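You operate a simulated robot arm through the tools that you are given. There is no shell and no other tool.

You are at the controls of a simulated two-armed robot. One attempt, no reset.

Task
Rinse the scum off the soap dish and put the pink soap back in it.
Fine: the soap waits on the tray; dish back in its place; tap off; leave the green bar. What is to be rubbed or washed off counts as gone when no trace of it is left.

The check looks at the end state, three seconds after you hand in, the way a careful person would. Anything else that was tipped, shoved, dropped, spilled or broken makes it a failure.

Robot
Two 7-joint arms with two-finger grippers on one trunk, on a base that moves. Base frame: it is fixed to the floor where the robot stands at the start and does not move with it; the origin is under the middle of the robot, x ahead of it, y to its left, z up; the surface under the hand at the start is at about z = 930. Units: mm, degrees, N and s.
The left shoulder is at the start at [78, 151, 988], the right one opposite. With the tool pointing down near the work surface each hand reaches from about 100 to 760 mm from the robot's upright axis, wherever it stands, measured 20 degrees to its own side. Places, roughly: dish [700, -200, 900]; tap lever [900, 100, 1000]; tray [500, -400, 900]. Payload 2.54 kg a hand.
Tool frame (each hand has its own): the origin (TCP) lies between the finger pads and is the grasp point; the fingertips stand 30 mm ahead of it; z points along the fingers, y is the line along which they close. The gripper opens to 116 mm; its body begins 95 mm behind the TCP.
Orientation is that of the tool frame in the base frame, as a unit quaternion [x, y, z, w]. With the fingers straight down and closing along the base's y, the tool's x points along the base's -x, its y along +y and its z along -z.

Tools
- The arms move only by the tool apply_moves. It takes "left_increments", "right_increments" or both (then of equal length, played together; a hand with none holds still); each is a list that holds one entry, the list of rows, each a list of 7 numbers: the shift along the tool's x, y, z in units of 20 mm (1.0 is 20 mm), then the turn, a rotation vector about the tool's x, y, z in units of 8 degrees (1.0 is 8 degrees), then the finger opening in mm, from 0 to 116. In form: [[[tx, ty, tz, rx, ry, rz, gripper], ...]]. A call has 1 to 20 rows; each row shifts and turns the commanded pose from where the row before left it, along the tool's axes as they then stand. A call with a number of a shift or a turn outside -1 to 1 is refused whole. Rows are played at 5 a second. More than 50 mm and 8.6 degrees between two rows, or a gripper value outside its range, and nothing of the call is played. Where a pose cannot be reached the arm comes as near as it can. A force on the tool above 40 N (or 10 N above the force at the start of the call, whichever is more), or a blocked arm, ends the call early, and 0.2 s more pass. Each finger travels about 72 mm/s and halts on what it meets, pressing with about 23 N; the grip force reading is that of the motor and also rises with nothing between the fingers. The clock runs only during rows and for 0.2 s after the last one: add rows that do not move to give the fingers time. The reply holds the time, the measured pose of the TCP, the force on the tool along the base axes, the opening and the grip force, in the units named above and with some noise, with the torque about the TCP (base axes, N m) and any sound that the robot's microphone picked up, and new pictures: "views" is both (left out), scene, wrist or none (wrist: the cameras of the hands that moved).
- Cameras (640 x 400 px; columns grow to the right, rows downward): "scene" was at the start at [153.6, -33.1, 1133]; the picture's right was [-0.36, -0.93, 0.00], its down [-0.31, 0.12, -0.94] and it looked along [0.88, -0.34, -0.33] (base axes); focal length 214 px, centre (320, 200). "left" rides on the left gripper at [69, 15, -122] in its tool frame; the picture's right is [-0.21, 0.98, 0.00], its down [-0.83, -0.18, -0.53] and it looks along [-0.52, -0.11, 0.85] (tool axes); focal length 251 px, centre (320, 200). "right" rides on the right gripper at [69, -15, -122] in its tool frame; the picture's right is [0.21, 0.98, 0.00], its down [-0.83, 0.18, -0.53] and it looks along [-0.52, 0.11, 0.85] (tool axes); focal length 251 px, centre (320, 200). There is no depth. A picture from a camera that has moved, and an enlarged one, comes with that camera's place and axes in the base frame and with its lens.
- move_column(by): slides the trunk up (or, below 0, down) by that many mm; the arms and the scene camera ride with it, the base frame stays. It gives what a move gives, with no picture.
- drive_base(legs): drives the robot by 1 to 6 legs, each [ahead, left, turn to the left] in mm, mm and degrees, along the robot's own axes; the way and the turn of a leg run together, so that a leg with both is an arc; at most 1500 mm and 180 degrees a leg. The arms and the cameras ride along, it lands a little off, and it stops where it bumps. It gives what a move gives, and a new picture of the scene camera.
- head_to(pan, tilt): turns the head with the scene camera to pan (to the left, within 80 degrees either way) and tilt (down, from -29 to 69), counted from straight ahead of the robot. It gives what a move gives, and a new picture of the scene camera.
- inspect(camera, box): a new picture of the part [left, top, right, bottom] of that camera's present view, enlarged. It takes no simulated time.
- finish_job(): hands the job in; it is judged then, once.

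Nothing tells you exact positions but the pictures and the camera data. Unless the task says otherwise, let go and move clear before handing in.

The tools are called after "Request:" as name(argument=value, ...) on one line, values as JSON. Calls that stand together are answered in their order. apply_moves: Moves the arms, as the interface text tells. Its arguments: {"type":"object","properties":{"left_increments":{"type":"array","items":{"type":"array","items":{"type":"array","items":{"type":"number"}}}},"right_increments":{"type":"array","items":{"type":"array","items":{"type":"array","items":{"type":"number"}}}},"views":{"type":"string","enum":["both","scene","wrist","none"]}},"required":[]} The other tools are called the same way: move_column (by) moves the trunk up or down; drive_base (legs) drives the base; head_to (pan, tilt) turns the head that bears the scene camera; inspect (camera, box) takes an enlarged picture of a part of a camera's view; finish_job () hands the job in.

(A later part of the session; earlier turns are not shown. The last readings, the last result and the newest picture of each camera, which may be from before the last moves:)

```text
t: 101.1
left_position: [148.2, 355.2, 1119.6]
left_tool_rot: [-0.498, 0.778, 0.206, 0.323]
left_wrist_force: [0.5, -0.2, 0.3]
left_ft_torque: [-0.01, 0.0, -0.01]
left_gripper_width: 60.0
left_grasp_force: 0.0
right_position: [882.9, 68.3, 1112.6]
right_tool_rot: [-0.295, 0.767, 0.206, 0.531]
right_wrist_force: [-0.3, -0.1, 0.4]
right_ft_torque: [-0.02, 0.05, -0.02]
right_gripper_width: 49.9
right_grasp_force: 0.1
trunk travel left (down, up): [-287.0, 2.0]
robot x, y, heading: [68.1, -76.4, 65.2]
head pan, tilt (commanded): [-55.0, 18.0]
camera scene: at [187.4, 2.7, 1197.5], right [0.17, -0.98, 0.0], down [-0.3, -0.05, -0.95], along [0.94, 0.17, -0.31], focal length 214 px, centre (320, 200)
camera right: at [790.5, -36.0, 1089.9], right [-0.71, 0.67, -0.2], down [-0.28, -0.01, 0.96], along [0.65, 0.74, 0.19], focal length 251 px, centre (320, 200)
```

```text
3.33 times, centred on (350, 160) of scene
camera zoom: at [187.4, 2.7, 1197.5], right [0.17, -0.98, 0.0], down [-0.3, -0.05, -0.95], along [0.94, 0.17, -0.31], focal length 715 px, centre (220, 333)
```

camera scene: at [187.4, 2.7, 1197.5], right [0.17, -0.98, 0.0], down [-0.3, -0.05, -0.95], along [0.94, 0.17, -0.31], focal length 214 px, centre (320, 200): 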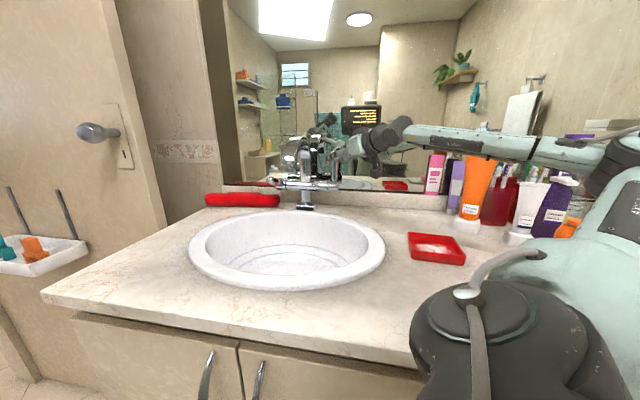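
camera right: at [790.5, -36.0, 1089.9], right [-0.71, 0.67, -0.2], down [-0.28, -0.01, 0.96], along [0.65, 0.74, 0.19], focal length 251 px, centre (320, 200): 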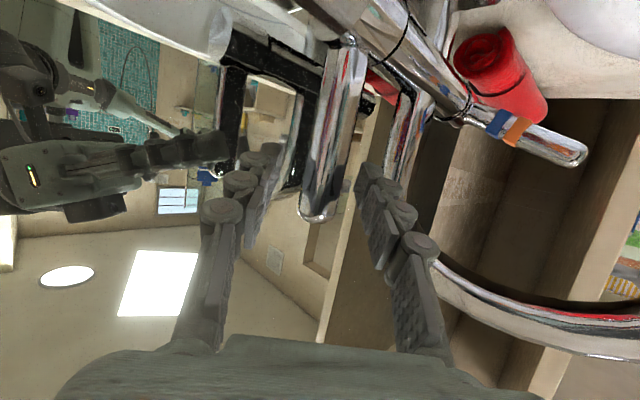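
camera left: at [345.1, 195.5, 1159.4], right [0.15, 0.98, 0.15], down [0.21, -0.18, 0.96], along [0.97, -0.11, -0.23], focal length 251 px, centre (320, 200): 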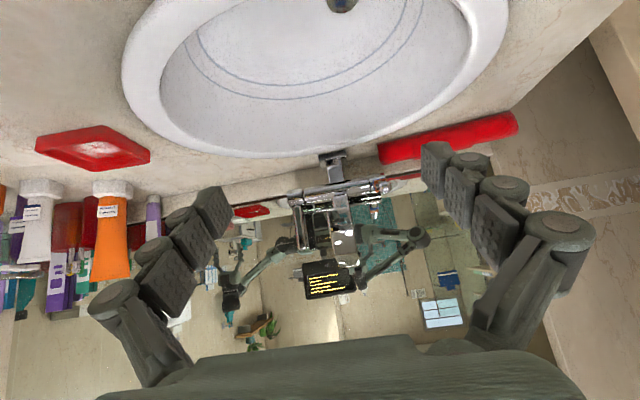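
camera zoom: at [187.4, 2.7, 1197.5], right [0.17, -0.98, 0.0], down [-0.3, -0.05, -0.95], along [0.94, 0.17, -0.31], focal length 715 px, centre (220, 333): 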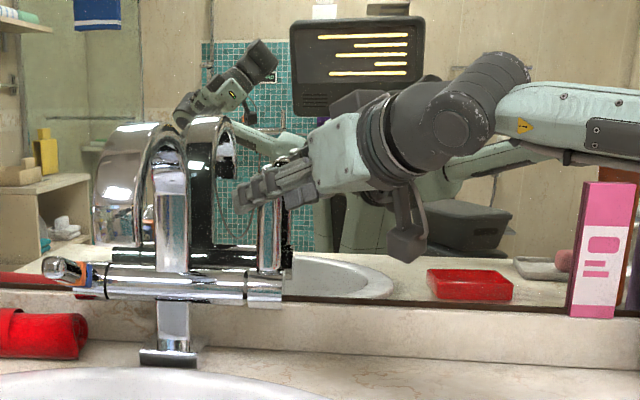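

The lever sits centred between the fingers about 14 mm ahead of the TCP. I close to a loose cage of 30 mm and pull gently straight back toward the robot, watching force and sound.

Request:
apply_moves(right_increments=[[[0, 0, 0, 0, 0, 0, 40], [0, 0, 0, 0, 0, 0, 30], [0, 0, 0, 0, 0, 0, 30], [0.065, 0.168, -0.174, 0, 0, 0, 30], [0.065, 0.168, -0.174, 0, 0, 0, 30], [0.065, 0.168, -0.174, 0, 0, 0, 30], [0, 0, 0, 0, 0, 0, 30]]], views="wrist")

Request:
inspect(camera="scene", box=[270, 100, 430, 220])

```text
t: 102.7
left_position: [148.5, 353.8, 1120.3]
left_tool_rot: [-0.497, 0.779, 0.206, 0.323]
left_wrist_force: [0.2, -0.7, 0.1]
left_ft_torque: [-0.01, 0.01, 0.02]
left_gripper_width: 60.2
left_grasp_force: 0.0
right_position: [870.1, 65.4, 1111.2]
right_tool_rot: [-0.294, 0.768, 0.204, 0.532]
right_wrist_force: [16.4, -1.0, 1.7]
right_ft_torque: [-0.36, -1.59, -0.26]
right_gripper_width: 32.5
right_grasp_force: 44.9
trunk travel left (down, up): [-287.0, 2.0]
robot x, y, heading: [69.4, -76.0, 65.2]
head pan, tilt (commanded): [-55.0, 18.0]
camera right: at [778.1, -37.6, 1089.3], right [-0.71, 0.68, -0.2], down [-0.28, -0.01, 0.96], along [0.65, 0.74, 0.19], focal length 251 px, centre (320, 200)
```

right: 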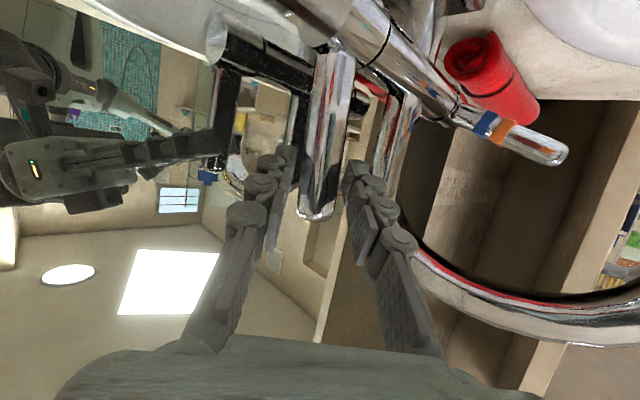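

```text
3.33 times, centred on (350, 160) of scene
camera zoom: at [189.0, 2.7, 1197.3], right [0.17, -0.98, 0.0], down [-0.31, -0.05, -0.95], along [0.94, 0.17, -0.31], focal length 715 px, centre (220, 333)
```

zoom: 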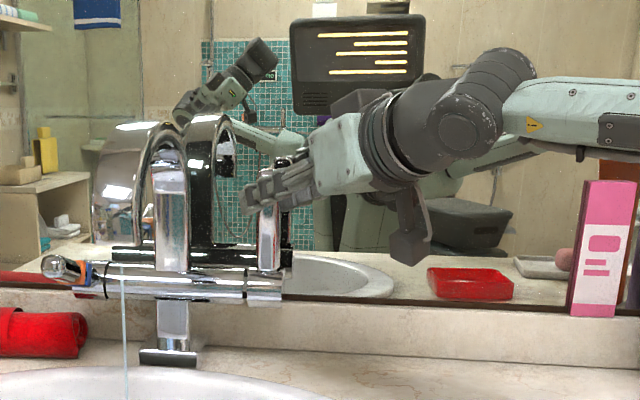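

Water has started: a thin stream now falls from the spout as the lever tilts toward the robot. I pull a bit further for a good flow.

Request:
apply_moves(right_increments=[[[0.065, 0.168, -0.174, 0, 0, 0, 34], [0.065, 0.168, -0.174, 0, 0, 0, 34], [0.07, 0.168, -0.17, 0, 0, 0, 34], [0.075, 0.168, -0.17, 0, 0, 0, 34], [0, 0, 0, 0, 0, 0, 34]]], views="wrist")

Request:
inspect(camera="scene", box=[250, 100, 430, 260])

```text
t: 103.9
left_position: [150.6, 353.4, 1119.8]
left_tool_rot: [-0.498, 0.778, 0.207, 0.321]
left_wrist_force: [-0.4, 0.7, 0.2]
left_ft_torque: [0.02, 0.02, -0.01]
left_gripper_width: 60.0
left_grasp_force: 0.1
right_position: [850.6, 65.9, 1108.7]
right_tool_rot: [-0.294, 0.768, 0.205, 0.531]
right_wrist_force: [26.9, -0.1, -1.0]
right_ft_torque: [-0.58, -2.38, 0.02]
right_gripper_width: 37.0
right_grasp_force: 44.7
trunk travel left (down, up): [-287.0, 2.0]
robot x, y, heading: [64.8, -73.9, 65.0]
head pan, tilt (commanded): [-55.0, 18.0]
camera right: at [758.8, -36.7, 1087.4], right [-0.71, 0.68, -0.2], down [-0.27, -0.01, 0.96], along [0.65, 0.74, 0.19], focal length 251 px, centre (320, 200)
```

right: 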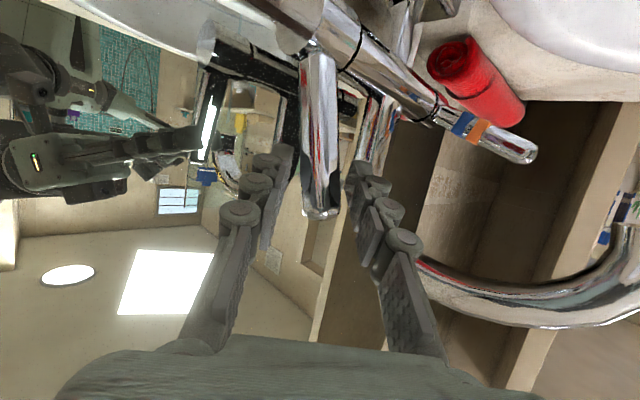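

```text
2.50 times, centred on (340, 180) of scene
camera zoom: at [190.5, 2.8, 1197.0], right [0.17, -0.98, 0.0], down [-0.31, -0.05, -0.95], along [0.94, 0.17, -0.31], focal length 536 px, centre (270, 250)
```

zoom: 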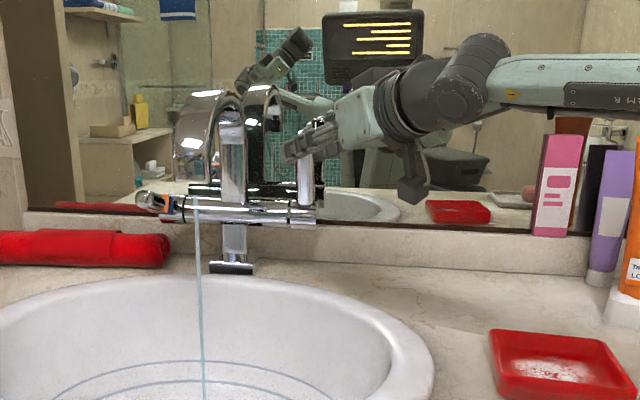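

Request:
apply_moves(right_increments=[[[0.075, 0.168, -0.165, 0, 0, 0, 40], [0.08, 0.168, -0.165, 0, 0, 0, 40], [0.085, 0.168, -0.165, 0, 0, 0, 40], [0, 0, 0, 0, 0, 0, 40]]], views="wrist")

Request:
inspect(camera="scene", box=[250, 100, 430, 260])

```text
t: 104.9
left_position: [148.4, 354.3, 1119.3]
left_tool_rot: [-0.498, 0.779, 0.205, 0.322]
left_wrist_force: [-0.7, 0.1, 0.1]
left_ft_torque: [-0.02, 0.02, 0.03]
left_gripper_width: 60.0
left_grasp_force: 0.0
right_position: [831.8, 69.2, 1108.8]
right_tool_rot: [-0.294, 0.768, 0.206, 0.53]
right_wrist_force: [2.7, 1.5, -1.1]
right_ft_torque: [-0.06, -0.1, -0.05]
right_gripper_width: 42.1
right_grasp_force: 2.2
trunk travel left (down, up): [-287.0, 2.0]
robot x, y, heading: [67.5, -76.4, 65.1]
head pan, tilt (commanded): [-55.0, 18.0]
camera right: at [740.5, -34.2, 1087.5], right [-0.71, 0.68, -0.2], down [-0.27, -0.01, 0.96], along [0.65, 0.74, 0.19], focal length 251 px, centre (320, 200)
```

right: 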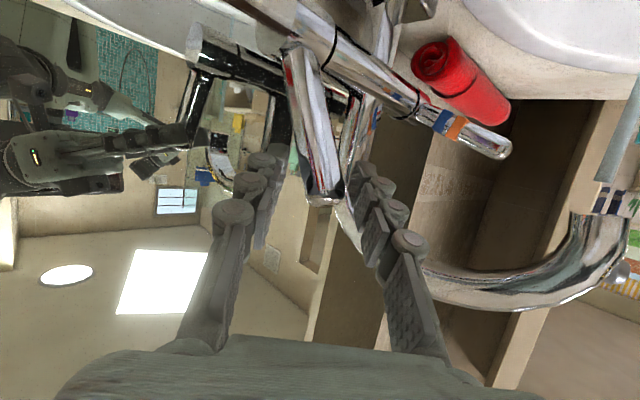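

```text
2.50 times, centred on (340, 180) of scene
camera zoom: at [188.3, 3.5, 1197.3], right [0.18, -0.98, 0.0], down [-0.31, -0.05, -0.95], along [0.94, 0.17, -0.31], focal length 536 px, centre (270, 250)
```

zoom: 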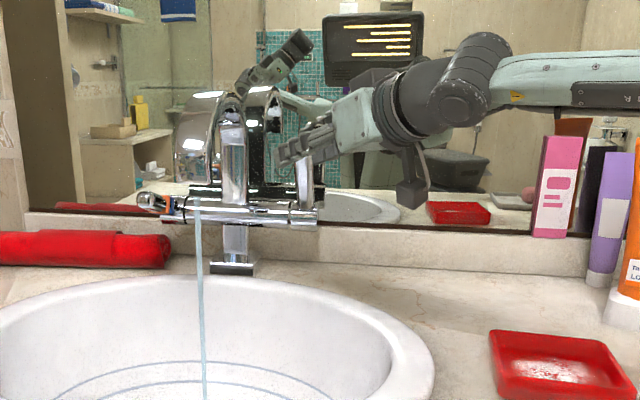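

The lever stays tilted and a steady stream is running. I open the fingers and withdraw the hand straight back along its own axis.

Request:
apply_moves(right_increments=[[[0, 0, 0, 0, 0, 0, 50], [0, 0, 0, 0, 0, 0, 56], [0, 0, -0.6, 0, 0, 0, 56], [0, 0, -0.95, 0, 0, 0, 56], [0, 0, -0.95, 0, 0, 0, 56], [0, 0, -0.95, 0, 0, 0, 56], [0, 0, -0.95, 0, 0, 0, 56], [0, 0, -0.95, 0, 0, 0, 60], [0, 0, -0.95, 0, 0, 0, 70], [0, 0, -0.95, 0, 0, 0, 80], [0, 0, -0.95, 0, 0, 0, 90]]], views="both")

Request:
inspect(camera="scene", box=[230, 100, 430, 270])

```text
t: 107.3
left_position: [146.2, 353.4, 1120.3]
left_tool_rot: [-0.499, 0.777, 0.207, 0.322]
left_wrist_force: [-0.2, -0.3, 0.2]
left_ft_torque: [0.01, -0.01, -0.01]
left_gripper_width: 59.8
left_grasp_force: 0.0
right_position: [717.2, -35.2, 1166.5]
right_tool_rot: [-0.294, 0.768, 0.205, 0.531]
right_wrist_force: [-0.3, 0.0, -0.3]
right_ft_torque: [-0.01, 0.0, 0.0]
right_gripper_width: 90.2
right_grasp_force: 0.0
trunk travel left (down, up): [-287.0, 2.0]
robot x, y, heading: [67.3, -82.0, 65.3]
head pan, tilt (commanded): [-55.0, 18.0]
camera scene: at [187.4, 2.6, 1197.5], right [0.17, -0.98, 0.0], down [-0.3, -0.05, -0.95], along [0.94, 0.17, -0.31], focal length 214 px, centre (320, 200)
camera right: at [625.9, -138.9, 1145.5], right [-0.71, 0.68, -0.2], down [-0.28, -0.01, 0.96], along [0.65, 0.74, 0.19], focal length 251 px, centre (320, 200)
```

scene: 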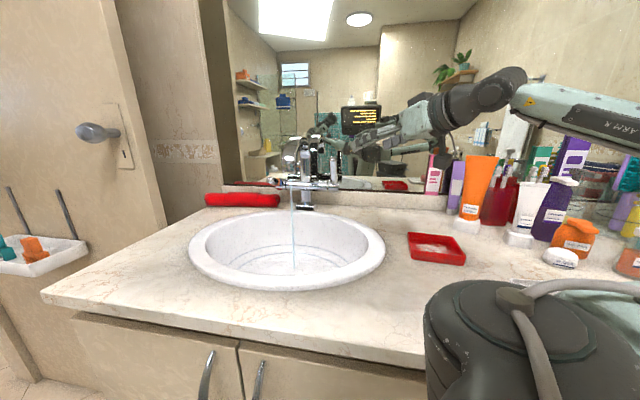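
right: 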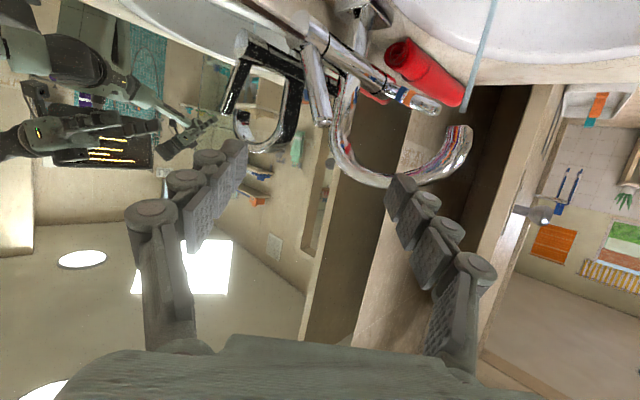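

```text
2.35 times, centred on (330, 185) of scene
camera zoom: at [187.4, 2.6, 1197.5], right [0.17, -0.98, 0.0], down [-0.3, -0.05, -0.95], along [0.94, 0.17, -0.31], focal length 505 px, centre (296, 235)
```

zoom: 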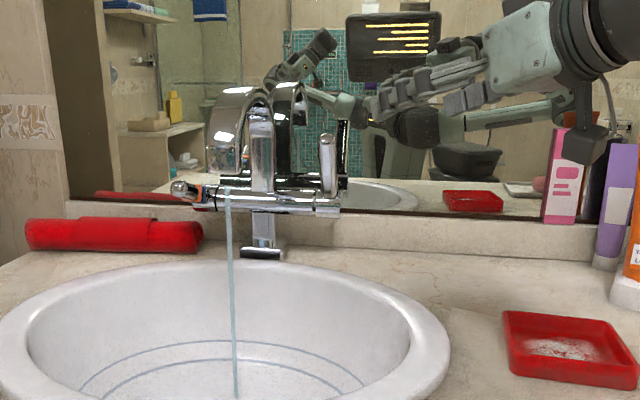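

Water keeps running with the stream at about (722, 180). Next I turn the right tool to point left-and-down (yaw ~85°, pitch 45°) so it can grip the dish by its front and back walls from the right side.

Request:
apply_moves(right_increments=[[[0, 0, -0.3, -0.833, 0, -0.311, 100], [0, 0, -0.3, -0.833, 0, -0.311, 110], [0, 0, 0, -0.833, 0, -0.311, 116], [0, 0, 0, -0.833, 0, -0.311, 116], [0, 0, 0, -0.833, 0, -0.311, 116], [0, 0, 0, -0.833, 0, -0.311, 116], [0, 0, 0, 0, 0.765, 0, 116], [0, 0, 0, 0, 0.765, 0, 116], [0, 0, 0, 0, 0.765, 0, 116], [0, 0, 0, 0, 0.765, 0, 116]]], views="none")

```text
t: 108.4
left_position: [123.4, 357.6, 1121.7]
left_tool_rot: [-0.497, 0.778, 0.189, 0.335]
left_wrist_force: [0.4, -0.1, 0.0]
left_ft_torque: [-0.02, -0.03, 0.0]
left_gripper_width: 59.8
left_grasp_force: 0.0
right_position: [651.0, -9.6, 1048.6]
right_tool_rot: [-0.504, 0.817, 0.142, 0.241]
right_wrist_force: [-0.1, 0.2, 1.9]
right_ft_torque: [0.01, 0.01, 0.01]
right_gripper_width: 115.5
right_grasp_force: 0.1
right hand out of reach, approached as far as the arm can: row 2, 3, 4, 5
trunk travel left (down, up): [-287.0, 2.0]
robot x, y, heading: [64.8, -76.5, 64.2]
head pan, tilt (commanded): [-55.0, 18.0]
stopped in row 5 (right hand): the arm was blocked; the commanded pose is now the measured one
```

The arm was blocked mid-turn, so I must look at what it touched.

Request:
head_to(pan=-55, tilt=20)

Request:
inspect(camera="right", box=[0, 0, 640, 400])

```text
t: 109.0
left_position: [120.3, 357.2, 1125.1]
left_tool_rot: [-0.497, 0.776, 0.191, 0.337]
left_wrist_force: [0.0, 0.1, 0.0]
left_ft_torque: [0.0, 0.01, -0.01]
left_gripper_width: 60.0
left_grasp_force: 0.1
right_position: [650.2, -8.7, 1048.8]
right_tool_rot: [-0.506, 0.816, 0.143, 0.24]
right_wrist_force: [-0.4, 0.7, 0.7]
right_ft_torque: [0.02, 0.01, 0.0]
right_gripper_width: 116.3
right_grasp_force: 0.0
trunk travel left (down, up): [-287.0, 2.0]
robot x, y, heading: [62.8, -78.6, 64.1]
head pan, tilt (commanded): [-55.0, 20.0]
camera scene: at [153.0, 5.6, 1203.0], right [0.16, -0.99, 0.01], down [-0.3, -0.06, -0.95], along [0.94, 0.15, -0.31], focal length 214 px, centre (320, 200)
```

scene: 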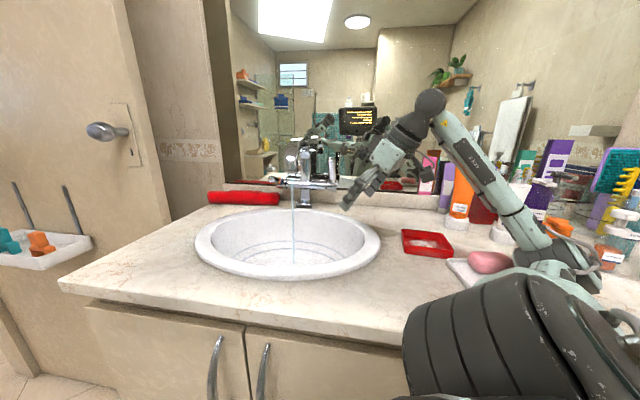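

```text
1.00 times, centred on (320, 200) of right (not enlarged: the box is as wide or as high as the picture)
camera zoom: at [608.4, -125.2, 1115.8], right [-0.95, 0.27, -0.13], down [0.01, 0.45, 0.89], along [0.3, 0.85, -0.43], focal length 251 px, centre (320, 200)
```

zoom: 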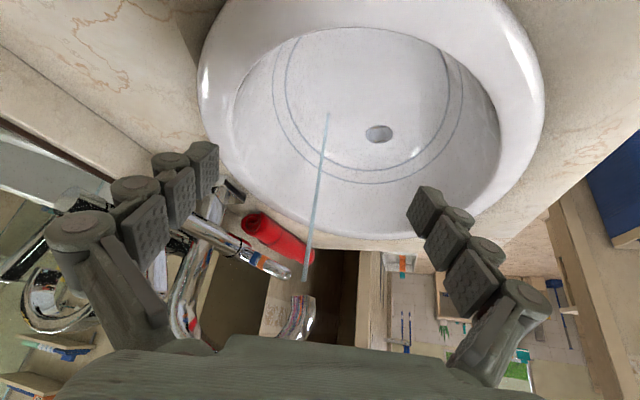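

Request:
inspect(camera="scene", box=[400, 180, 640, 330])

```text
2.67 times, centred on (520, 255) of scene
camera zoom: at [153.0, 5.6, 1203.0], right [0.16, -0.99, 0.01], down [-0.3, -0.06, -0.95], along [0.94, 0.15, -0.31], focal length 572 px, centre (-213, 53)
```

zoom: 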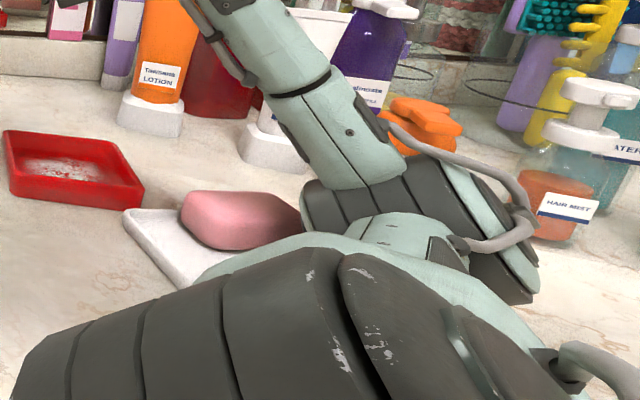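

The right elbow dropped low near the tray, so I'll lift the hand slowly back up and forward, watching what the elbow does.

Request:
apply_moves(right_increments=[[[-0.5, -0.3, -0.6, 0, 0, 0, 110], [-0.5, -0.3, -0.6, 0, 0, 0, 100]]], views="scene")

Request:
inspect(camera="scene", box=[400, 180, 640, 330])

```text
t: 109.8
left_position: [135.7, 353.0, 1119.0]
left_tool_rot: [-0.495, 0.78, 0.196, 0.33]
left_wrist_force: [-0.3, 0.5, 1.3]
left_ft_torque: [0.02, -0.01, 0.02]
left_gripper_width: 59.7
left_grasp_force: 0.0
right_position: [674.7, -12.3, 1070.7]
right_tool_rot: [-0.505, 0.816, 0.147, 0.239]
right_wrist_force: [0.0, 0.0, 0.1]
right_ft_torque: [0.0, 0.01, -0.03]
right_gripper_width: 99.9
right_grasp_force: 0.1
trunk travel left (down, up): [-287.0, 2.0]
robot x, y, heading: [64.9, -80.1, 63.8]
head pan, tilt (commanded): [-55.0, 20.0]
stopped in row 2 (right hand): the arm was blocked; the commanded pose is now the measured one
camera scene: at [168.4, 2.1, 1196.4], right [0.16, -0.99, 0.01], down [-0.32, -0.06, -0.95], along [0.93, 0.15, -0.33], focal length 214 px, centre (320, 200)
```

scene: 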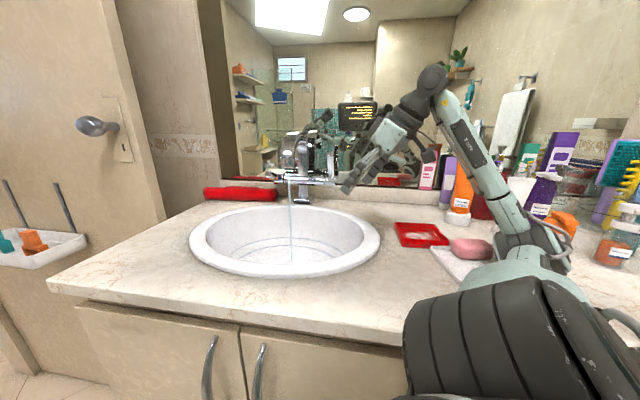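

```text
2.67 times, centred on (520, 255) of scene
camera zoom: at [168.4, 2.1, 1196.4], right [0.16, -0.99, 0.01], down [-0.32, -0.06, -0.95], along [0.93, 0.15, -0.33], focal length 572 px, centre (-213, 53)
```

zoom: 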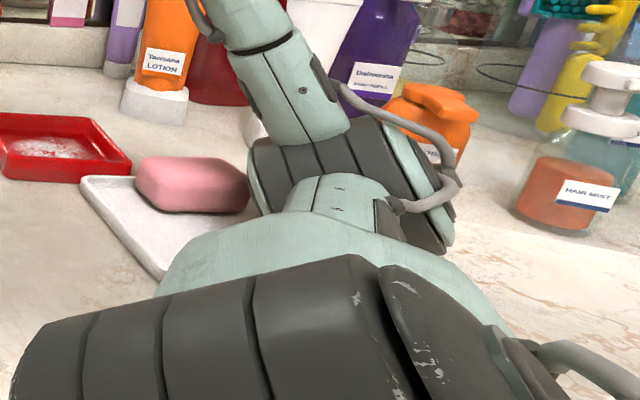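

Request:
head_to(pan=-78, tilt=35)

```text
t: 110.7
left_position: [133.5, 351.6, 1120.7]
left_tool_rot: [-0.495, 0.779, 0.196, 0.33]
left_wrist_force: [-0.1, 0.0, 0.0]
left_ft_torque: [0.0, -0.04, -0.03]
left_gripper_width: 60.1
left_grasp_force: 0.0
right_position: [674.1, -10.7, 1072.1]
right_tool_rot: [-0.508, 0.814, 0.148, 0.24]
right_wrist_force: [0.3, -0.3, 0.2]
right_ft_torque: [-0.01, -0.01, 0.02]
right_gripper_width: 100.0
right_grasp_force: 0.0
trunk travel left (down, up): [-287.0, 2.0]
robot x, y, heading: [64.7, -80.3, 64.0]
head pan, tilt (commanded): [-78.0, 35.0]
camera scene: at [162.7, -34.4, 1173.1], right [-0.24, -0.97, 0.0], down [-0.54, 0.13, -0.83], along [0.81, -0.2, -0.56], focal length 214 px, centre (320, 200)
```

scene: 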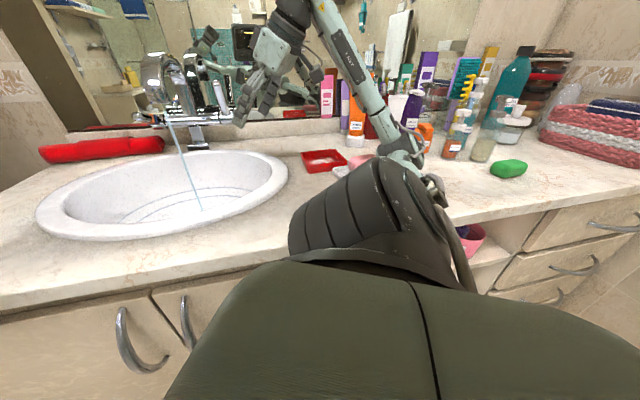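

The elbow has shoved the tray to the left, next to the dish's front corner; that will have to be put back precisely. First I free the arm by reversing the last motion in small steps.

Request:
apply_moves(right_increments=[[[-0.41, -0.4, -0.68, 0.23, -0.775, 0.36, 95], [-0.41, -0.4, -0.68, 0.23, -0.775, 0.36, 90], [-0.41, -0.4, -0.68, 0.23, -0.775, 0.36, 80]]], views="scene")

```text
t: 111.7
left_position: [138.4, 357.5, 1115.1]
left_tool_rot: [-0.497, 0.779, 0.198, 0.327]
left_wrist_force: [0.0, -1.3, 0.4]
left_ft_torque: [0.02, -0.01, 0.03]
left_gripper_width: 60.2
left_grasp_force: 0.0
right_position: [698.5, -14.7, 1112.3]
right_tool_rot: [-0.412, 0.804, 0.207, 0.375]
right_wrist_force: [-0.1, -0.1, 0.0]
right_ft_torque: [0.02, 0.0, 0.02]
right_gripper_width: 80.1
right_grasp_force: 0.1
trunk travel left (down, up): [-287.0, 2.0]
robot x, y, heading: [65.0, -81.4, 64.9]
head pan, tilt (commanded): [-78.0, 35.0]
stopped in row 3 (right hand): the arm was blocked; the commanded pose is now the measured one
camera scene: at [169.3, -29.7, 1170.4], right [-0.23, -0.97, 0.01], down [-0.55, 0.13, -0.83], along [0.8, -0.2, -0.56], focal length 214 px, centre (320, 200)
```

scene: 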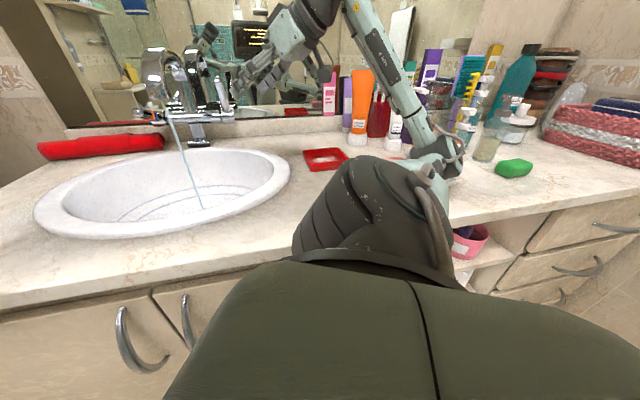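

Request:
apply_moves(right_increments=[[[-0.41, -0.2, -0.68, 0.23, -0.775, 0.36, 80], [-0.41, -0.2, -0.68, 0.23, -0.775, 0.36, 80]]], views="scene")

```text
t: 112.2
left_position: [144.0, 361.8, 1116.8]
left_tool_rot: [-0.497, 0.781, 0.197, 0.324]
left_wrist_force: [-0.5, 0.2, -0.2]
left_ft_torque: [0.01, -0.01, -0.01]
left_gripper_width: 60.2
left_grasp_force: 0.0
right_position: [703.2, -22.8, 1142.5]
right_tool_rot: [-0.337, 0.785, 0.243, 0.459]
right_wrist_force: [0.2, -0.4, -0.2]
right_ft_torque: [0.02, 0.01, 0.01]
right_gripper_width: 80.2
right_grasp_force: 0.0
trunk travel left (down, up): [-287.0, 2.0]
robot x, y, heading: [64.3, -80.4, 64.5]
head pan, tilt (commanded): [-78.0, 35.0]
camera scene: at [174.6, -25.6, 1171.4], right [-0.23, -0.97, 0.01], down [-0.55, 0.12, -0.82], along [0.8, -0.2, -0.57], focal length 214 px, centre (320, 200)
```

scene: 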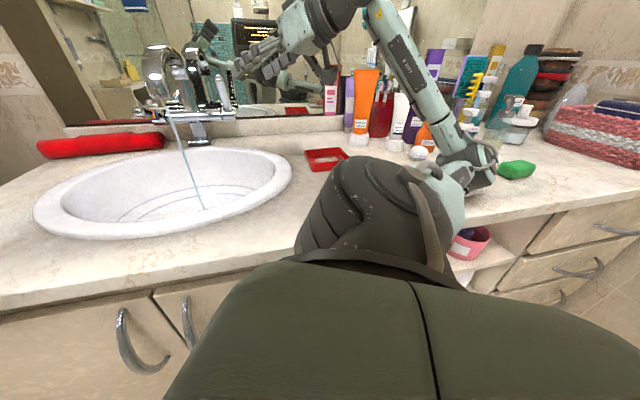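

Request:
inspect(camera="scene", box=[380, 100, 560, 240])

```text
2.86 times, centred on (470, 170) of scene
camera zoom: at [174.6, -25.6, 1171.4], right [-0.23, -0.97, 0.01], down [-0.55, 0.12, -0.82], along [0.8, -0.2, -0.57], focal length 613 px, centre (-109, 286)
```

zoom: 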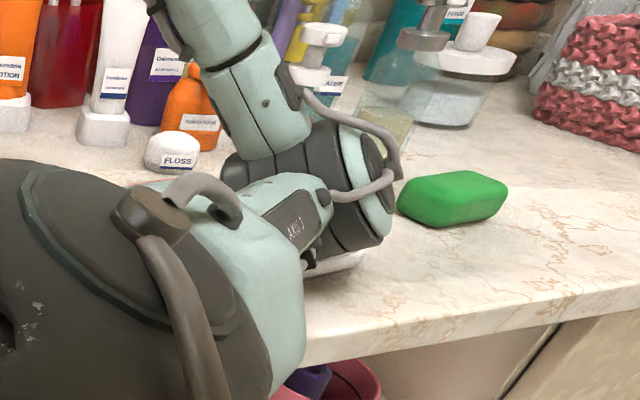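

The elbow is low between the soap tray and the green bar. Raising the hand should lift the elbow, so I go straight up in small steps and watch.

Request:
apply_moves(right_increments=[[[-0.884, 0.072, -0.46, 0, 0, 0, 80], [-0.884, 0.072, -0.46, 0, 0, 0, 80], [-0.884, 0.072, -0.46, 0, 0, 0, 80]]], views="scene")

Request:
inspect(camera="scene", box=[380, 100, 560, 240])

```text
t: 113.0
left_position: [150.6, 349.7, 1118.9]
left_tool_rot: [-0.493, 0.782, 0.203, 0.324]
left_wrist_force: [0.0, 0.4, -0.4]
left_ft_torque: [0.06, 0.0, 0.01]
left_gripper_width: 59.9
left_grasp_force: 0.2
right_position: [711.2, -44.2, 1194.6]
right_tool_rot: [-0.324, 0.788, 0.249, 0.46]
right_wrist_force: [0.3, -0.7, -0.2]
right_ft_torque: [0.02, 0.0, 0.02]
right_gripper_width: 79.9
right_grasp_force: 0.0
trunk travel left (down, up): [-287.0, 2.0]
robot x, y, heading: [68.0, -81.5, 64.5]
head pan, tilt (commanded): [-78.0, 35.0]
camera scene: at [180.0, -38.0, 1169.8], right [-0.23, -0.97, 0.0], down [-0.56, 0.13, -0.82], along [0.8, -0.19, -0.57], focal length 214 px, centre (320, 200)
```

scene: 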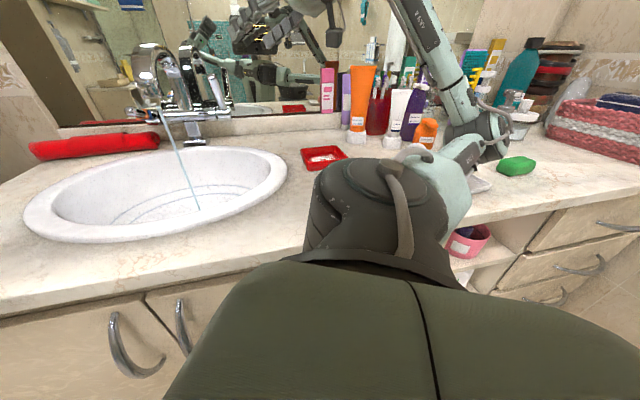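

```text
2.86 times, centred on (470, 170) of scene
camera zoom: at [180.0, -38.0, 1169.8], right [-0.23, -0.97, 0.0], down [-0.56, 0.13, -0.82], along [0.8, -0.19, -0.57], focal length 613 px, centre (-109, 286)
```

zoom: 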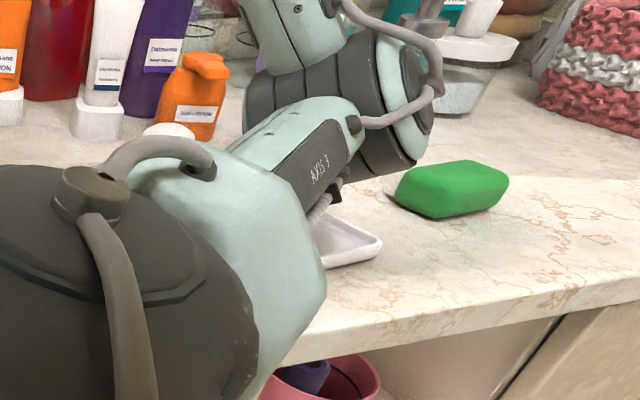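

The elbow is rising off the tray. I continue upward to clear everything.

Request:
apply_moves(right_increments=[[[-0.884, 0.072, -0.46, 0, 0, 0, 80], [-0.884, 0.072, -0.46, 0, 0, 0, 80], [-0.884, 0.072, -0.46, 0, 0, 0, 80]]], views="scene")

Request:
inspect(camera="scene", box=[380, 100, 560, 240])

```text
t: 113.8
left_position: [150.6, 350.4, 1119.9]
left_tool_rot: [-0.494, 0.781, 0.204, 0.324]
left_wrist_force: [0.1, -0.5, 1.6]
left_ft_torque: [-0.02, -0.02, 0.02]
left_gripper_width: 60.0
left_grasp_force: 0.0
right_position: [710.2, -44.0, 1254.5]
right_tool_rot: [-0.324, 0.789, 0.248, 0.46]
right_wrist_force: [0.0, 0.1, -0.2]
right_ft_torque: [0.01, 0.0, 0.0]
right_gripper_width: 80.0
right_grasp_force: 0.0
trunk travel left (down, up): [-287.0, 2.0]
robot x, y, heading: [67.1, -80.8, 64.5]
head pan, tilt (commanded): [-78.0, 35.0]
camera scene: at [179.9, -37.3, 1170.3], right [-0.23, -0.97, 0.0], down [-0.56, 0.13, -0.82], along [0.8, -0.19, -0.57], focal length 214 px, centre (320, 200)
```

scene: 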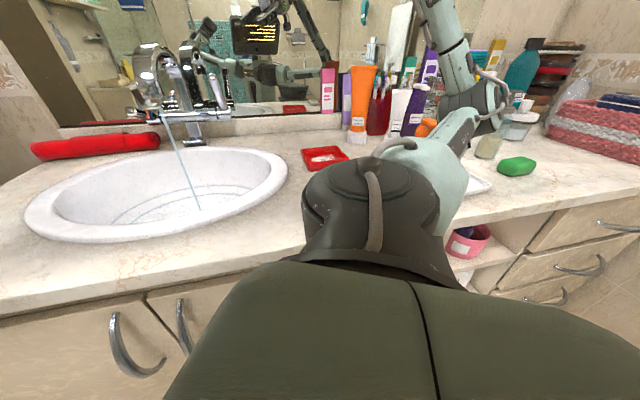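

```text
2.86 times, centred on (470, 170) of scene
camera zoom: at [179.9, -37.3, 1170.3], right [-0.23, -0.97, 0.0], down [-0.56, 0.13, -0.82], along [0.8, -0.19, -0.57], focal length 613 px, centre (-109, 286)
```

zoom: 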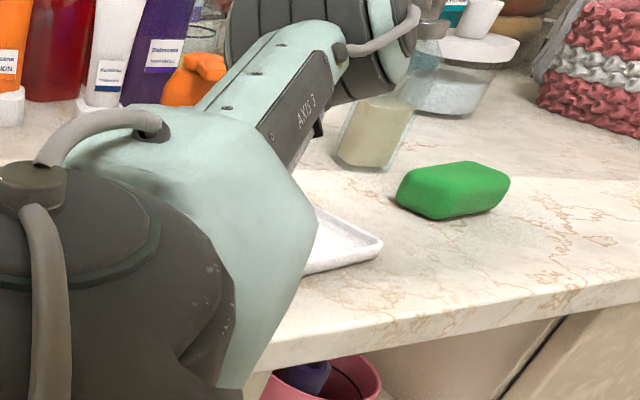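

The elbow is clear now. I back the base away from the counter, keeping the right hand high, then turn the robot back to face the counter.

Request:
drive_base(legs=[[-43, 90, 0]])

```text
t: 115.4
left_position: [50.6, 350.0, 1119.6]
left_tool_rot: [-0.494, 0.781, 0.203, 0.324]
left_wrist_force: [0.3, -0.2, -0.1]
left_ft_torque: [0.01, -0.01, 0.02]
left_gripper_width: 60.0
left_grasp_force: 0.0
right_position: [610.7, -44.0, 1254.8]
right_tool_rot: [-0.325, 0.787, 0.249, 0.461]
right_wrist_force: [-0.7, -1.2, -0.1]
right_ft_torque: [0.0, 0.02, -0.02]
right_gripper_width: 80.1
right_grasp_force: 0.0
trunk travel left (down, up): [-287.0, 2.0]
robot x, y, heading: [-33.9, -79.1, 64.1]
head pan, tilt (commanded): [-78.0, 35.0]
camera scene: at [80.0, -37.0, 1170.4], right [-0.23, -0.97, 0.0], down [-0.56, 0.13, -0.82], along [0.8, -0.19, -0.57], focal length 214 px, centre (320, 200)
```

scene: 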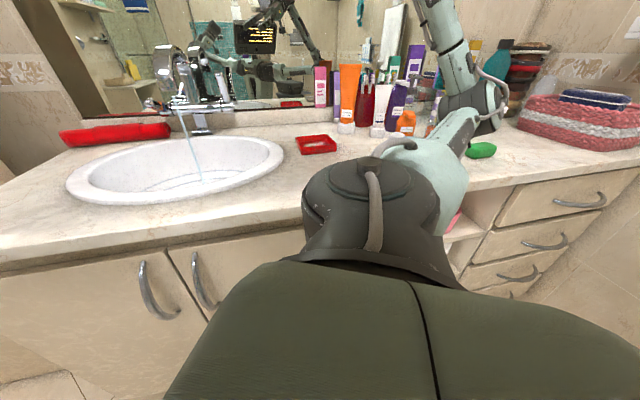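

Request:
drive_base(legs=[[0, 0, -64]])

Request:
head_to(pan=-25, tilt=28)

```text
t: 118.7
left_position: [392.6, 20.6, 1119.8]
left_tool_rot: [0.009, 0.924, -0.004, 0.383]
left_wrist_force: [-0.4, 0.1, -0.2]
left_ft_torque: [0.02, -0.04, -0.03]
left_gripper_width: 60.0
left_grasp_force: 0.0
right_position: [261.9, -652.4, 1254.5]
right_tool_rot: [0.155, 0.838, -0.041, 0.521]
right_wrist_force: [0.1, -0.5, 0.7]
right_ft_torque: [-0.03, 0.0, 0.03]
right_gripper_width: 79.8
right_grasp_force: 0.0
trunk travel left (down, up): [-287.0, 2.0]
robot x, y, heading: [-30.7, -79.6, -1.3]
head pan, tilt (commanded): [-78.0, 35.0]
camera scene: at [49.6, -165.9, 1170.4], right [-0.98, -0.18, 0.0], down [-0.11, 0.56, -0.82], along [0.15, -0.81, -0.57], focal length 214 px, centre (320, 200)
```

scene: 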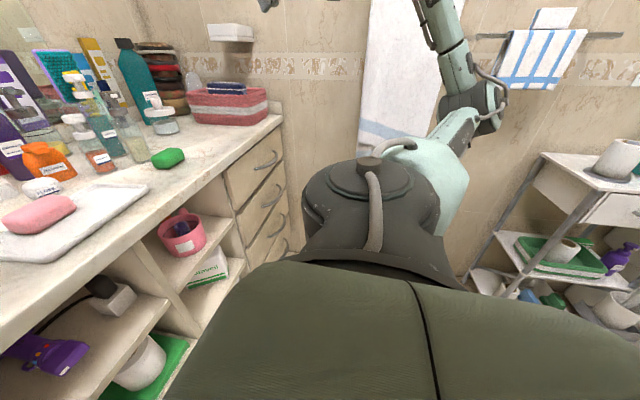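

```text
t: 120.0
left_position: [392.8, 20.9, 1120.8]
left_tool_rot: [0.01, 0.923, -0.005, 0.383]
left_wrist_force: [0.1, 0.6, 0.1]
left_ft_torque: [-0.04, 0.0, 0.01]
left_gripper_width: 60.2
left_grasp_force: 0.1
right_position: [262.8, -652.8, 1255.3]
right_tool_rot: [0.155, 0.838, -0.041, 0.522]
right_wrist_force: [-1.2, 0.3, -0.3]
right_ft_torque: [0.0, -0.01, 0.03]
right_gripper_width: 79.5
right_grasp_force: 0.1
trunk travel left (down, up): [-287.0, 2.0]
robot x, y, heading: [-33.1, -78.7, -1.3]
head pan, tilt (commanded): [-25.0, 28.0]
camera scene: at [115.0, -119.9, 1181.3], right [-0.44, -0.9, 0.0], down [-0.42, 0.21, -0.88], along [0.79, -0.39, -0.47], focal length 214 px, centre (320, 200)
```

scene: 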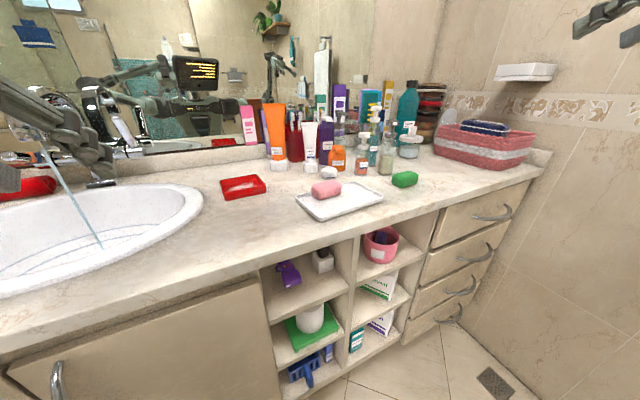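

The scene is visible again: nothing tipped over. I zoom in to measure where the tray, soap, green bar and dish are now.

Request:
inspect(camera="scene", box=[280, 160, 440, 230])

Request:
inspect(camera="scene", box=[200, 140, 360, 240])

Request:
inspect(camera="scene", box=[240, 80, 460, 200])

```text
4.00 times, centred on (360, 195) of scene
camera zoom: at [115.0, -119.9, 1181.3], right [-0.44, -0.9, 0.0], down [-0.42, 0.21, -0.88], along [0.79, -0.39, -0.47], focal length 858 px, centre (160, 220)
```

zoom: 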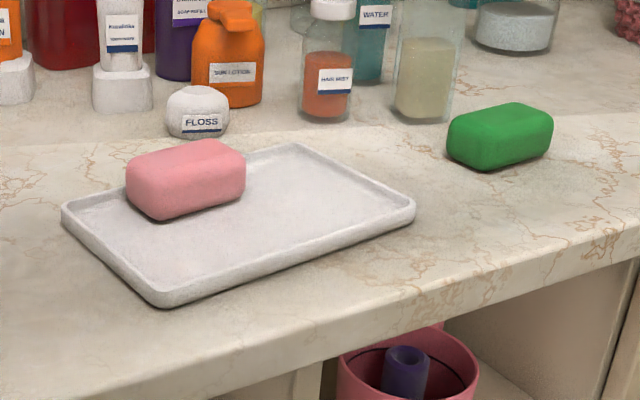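

```text
4.00 times, centred on (280, 190) of scene
camera zoom: at [115.0, -119.9, 1181.3], right [-0.44, -0.9, 0.0], down [-0.42, 0.21, -0.88], along [0.79, -0.39, -0.47], focal length 858 px, centre (480, 240)
```

zoom: 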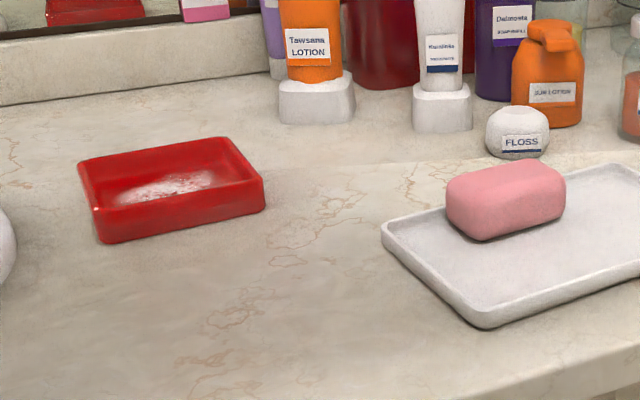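

```text
2.91 times, centred on (350, 140) of scene
camera zoom: at [115.0, -119.9, 1181.3], right [-0.44, -0.9, 0.0], down [-0.42, 0.21, -0.88], along [0.79, -0.39, -0.47], focal length 624 px, centre (233, 374)
```

zoom: 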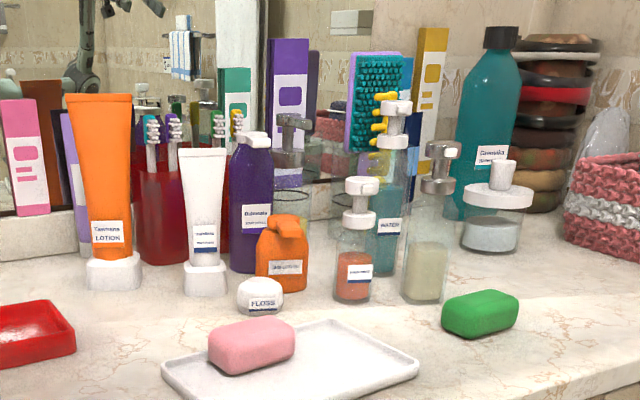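

The tray and green bar measure within a few millimetres of their original places (I'll verify from the original viewpoint). I drive to about (90, 40) facing straight ahead, from where the dish and the stream are both reachable.

Request:
drive_base(legs=[[0, 0, 1.2], [90, 117, 0]])

Request:
head_to(pan=-18, tilt=28)

```text
t: 122.1
left_position: [482.7, 144.9, 1119.7]
left_tool_rot: [0.0, 0.924, -0.002, 0.383]
left_wrist_force: [0.2, 0.1, -0.6]
left_ft_torque: [-0.02, -0.01, 0.01]
left_gripper_width: 60.0
left_grasp_force: 0.0
right_position: [366.5, -529.8, 1254.6]
right_tool_rot: [0.147, 0.84, -0.035, 0.522]
right_wrist_force: [-0.1, 0.2, 0.3]
right_ft_torque: [-0.04, 0.01, -0.03]
right_gripper_width: 79.9
right_grasp_force: 0.0
trunk travel left (down, up): [-287.0, 2.0]
robot x, y, heading: [55.9, 39.5, -0.1]
head pan, tilt (commanded): [-25.0, 28.0]
camera scene: at [207.7, -1.4, 1181.3], right [-0.42, -0.91, 0.0], down [-0.43, 0.2, -0.88], along [0.8, -0.38, -0.47], focal length 214 px, centre (320, 200)
```

scene: 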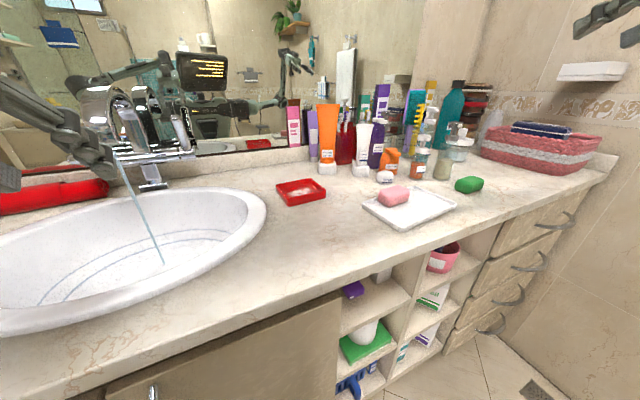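

```text
t: 122.8
left_position: [482.6, 145.3, 1120.2]
left_tool_rot: [0.0, 0.924, -0.001, 0.383]
left_wrist_force: [0.4, -1.2, -0.1]
left_ft_torque: [-0.03, 0.0, -0.03]
left_gripper_width: 60.4
left_grasp_force: 0.0
right_position: [365.5, -530.5, 1254.0]
right_tool_rot: [0.147, 0.84, -0.035, 0.522]
right_wrist_force: [-0.2, -0.1, 1.2]
right_ft_torque: [0.01, -0.01, 0.0]
right_gripper_width: 80.0
right_grasp_force: 0.1
trunk travel left (down, up): [-287.0, 2.0]
robot x, y, heading: [59.5, 39.6, -0.2]
head pan, tilt (commanded): [-18.0, 28.0]
camera scene: at [211.3, 7.6, 1181.4], right [-0.32, -0.95, 0.0], down [-0.44, 0.15, -0.88], along [0.84, -0.28, -0.47], focal length 214 px, centre (320, 200)
```

scene: 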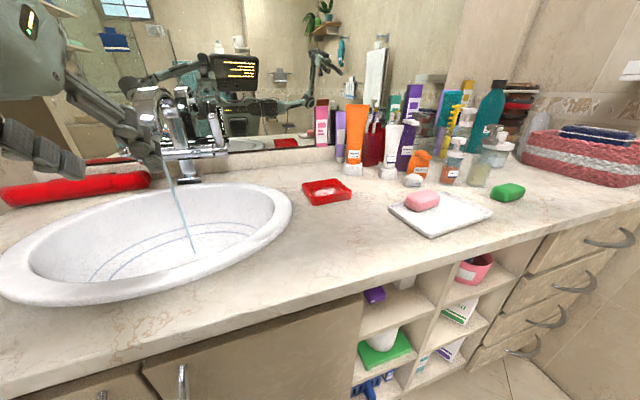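

Request:
drive_base(legs=[[1.5, -35, 0.3]])

Request:
inspect(camera="scene", box=[370, 140, 500, 250])

Request:
inspect(camera="scene", box=[280, 165, 370, 225])

```text
t: 123.8
left_position: [481.3, 111.7, 1120.0]
left_tool_rot: [-0.002, 0.924, 0.0, 0.382]
left_wrist_force: [-1.3, -0.6, 0.7]
left_ft_torque: [-0.02, 0.01, 0.01]
left_gripper_width: 59.9
left_grasp_force: 0.0
right_position: [370.4, -564.2, 1255.0]
right_tool_rot: [0.144, 0.839, -0.034, 0.523]
right_wrist_force: [0.1, 0.6, 0.6]
right_ft_torque: [0.03, -0.01, 0.02]
right_gripper_width: 80.0
right_grasp_force: 0.1
trunk travel left (down, up): [-287.0, 2.0]
robot x, y, heading: [61.7, 2.4, -0.1]
head pan, tilt (commanded): [-18.0, 28.0]
camera scene: at [212.9, -26.5, 1181.3], right [-0.32, -0.95, 0.0], down [-0.44, 0.15, -0.88], along [0.84, -0.28, -0.47], focal length 214 px, centre (320, 200)
```

scene: 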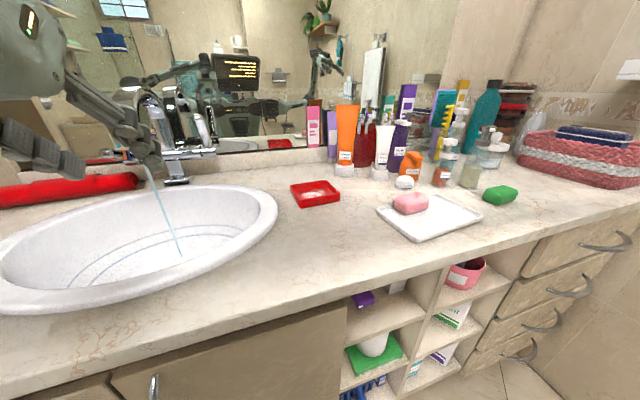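

```text
3.64 times, centred on (435, 195) of scene
camera zoom: at [212.9, -26.5, 1181.3], right [-0.32, -0.95, 0.0], down [-0.44, 0.15, -0.88], along [0.84, -0.28, -0.47], focal length 780 px, centre (-98, 218)
```

zoom: 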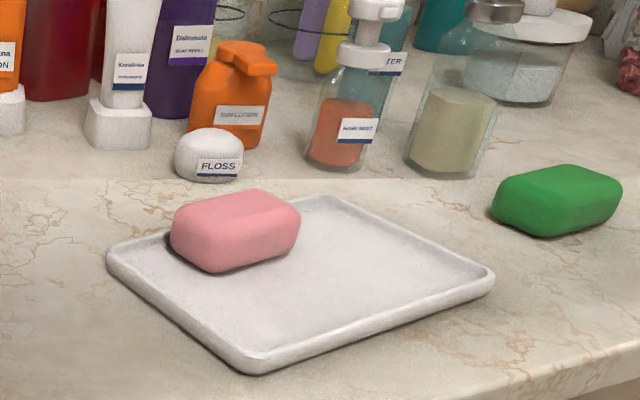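

```text
6.67 times, centred on (325, 195) of scene
camera zoom: at [212.9, -26.5, 1181.3], right [-0.32, -0.95, 0.0], down [-0.44, 0.15, -0.88], along [0.84, -0.28, -0.47], focal length 1430 px, centre (287, 233)
```

zoom: 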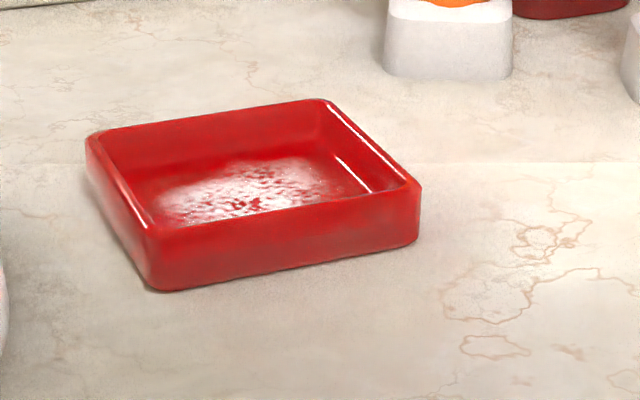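

The tray and green bar are within a couple of millimetres of their original places, but the dish got nudged: it is now centred at about (678, −168), yaw +4°, versus its original (658, −177), yaw −5°. I'll return it to the original spot at the end. Now I check the right arm's posture.

Request:
head_to(pan=-65, tilt=0)

```text
t: 124.9
left_position: [482.6, 111.9, 1119.8]
left_tool_rot: [-0.002, 0.924, 0.0, 0.384]
left_wrist_force: [-0.7, 0.6, -0.2]
left_ft_torque: [0.01, -0.01, 0.01]
left_gripper_width: 60.2
left_grasp_force: 0.1
right_position: [371.0, -564.3, 1254.0]
right_tool_rot: [0.145, 0.84, -0.035, 0.522]
right_wrist_force: [-0.6, -0.4, 0.1]
right_ft_torque: [-0.01, 0.0, -0.02]
right_gripper_width: 80.2
right_grasp_force: 0.0
trunk travel left (down, up): [-287.0, 2.0]
robot x, y, heading: [60.8, 7.0, 0.1]
head pan, tilt (commanded): [-65.0, 0.0]
camera scene: at [164.7, -78.6, 1226.5], right [-0.91, -0.43, 0.0], down [0.0, 0.0, -1.0], along [0.43, -0.91, 0.0], focal length 214 px, centre (320, 200)
```

scene: 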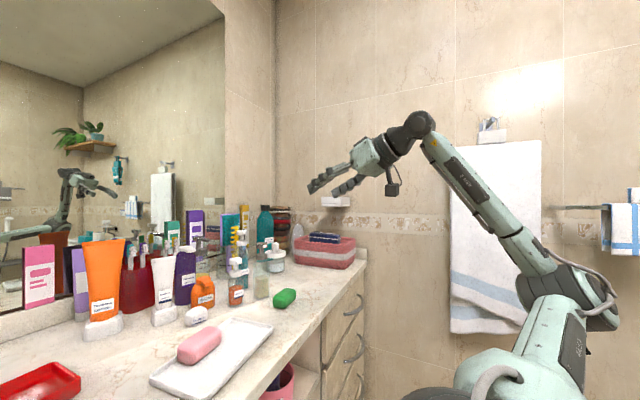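

Request:
apply_moves(right_increments=[[[0.82, 0.95, 0.29, 0, 0, 0, 80], [0.82, 0.95, 0.29, 0, 0, 0, 80], [0.82, 0.95, 0.29, 0, 0, 0, 80], [0.82, 0.95, 0.29, 0, 0, 0, 80], [0.5, 0.95, 0.29, 0, 0, 0, 80], [0.3, 0.95, 0.29, 0, 0, 0, 80]]], views="scene")

```text
t: 126.3
left_position: [481.4, 112.7, 1120.3]
left_tool_rot: [-0.002, 0.924, -0.001, 0.383]
left_wrist_force: [0.0, -0.1, 0.4]
left_ft_torque: [0.01, -0.03, -0.03]
left_gripper_width: 60.2
left_grasp_force: 0.1
right_position: [400.2, -444.8, 1176.8]
right_tool_rot: [0.145, 0.84, -0.034, 0.522]
right_wrist_force: [0.0, 0.3, 0.3]
right_ft_torque: [0.01, 0.0, 0.0]
right_gripper_width: 79.9
right_grasp_force: 0.1
trunk travel left (down, up): [-287.0, 2.0]
robot x, y, heading: [59.0, 3.2, 0.1]
head pan, tilt (commanded): [-65.0, 0.0]
camera scene: at [164.8, -78.4, 1226.5], right [-0.91, -0.42, 0.0], down [0.0, 0.0, -1.0], along [0.42, -0.91, 0.0], focal length 214 px, centre (320, 200)
```

scene: 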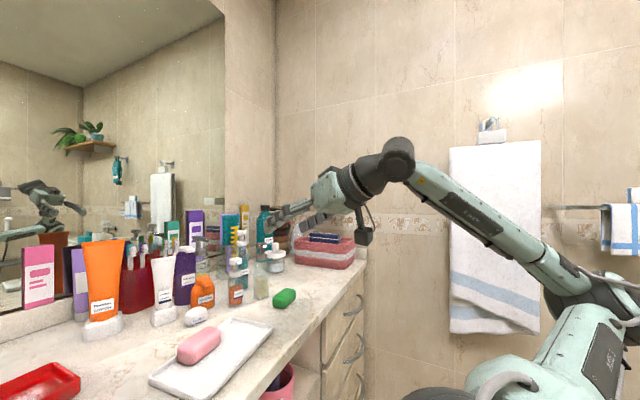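

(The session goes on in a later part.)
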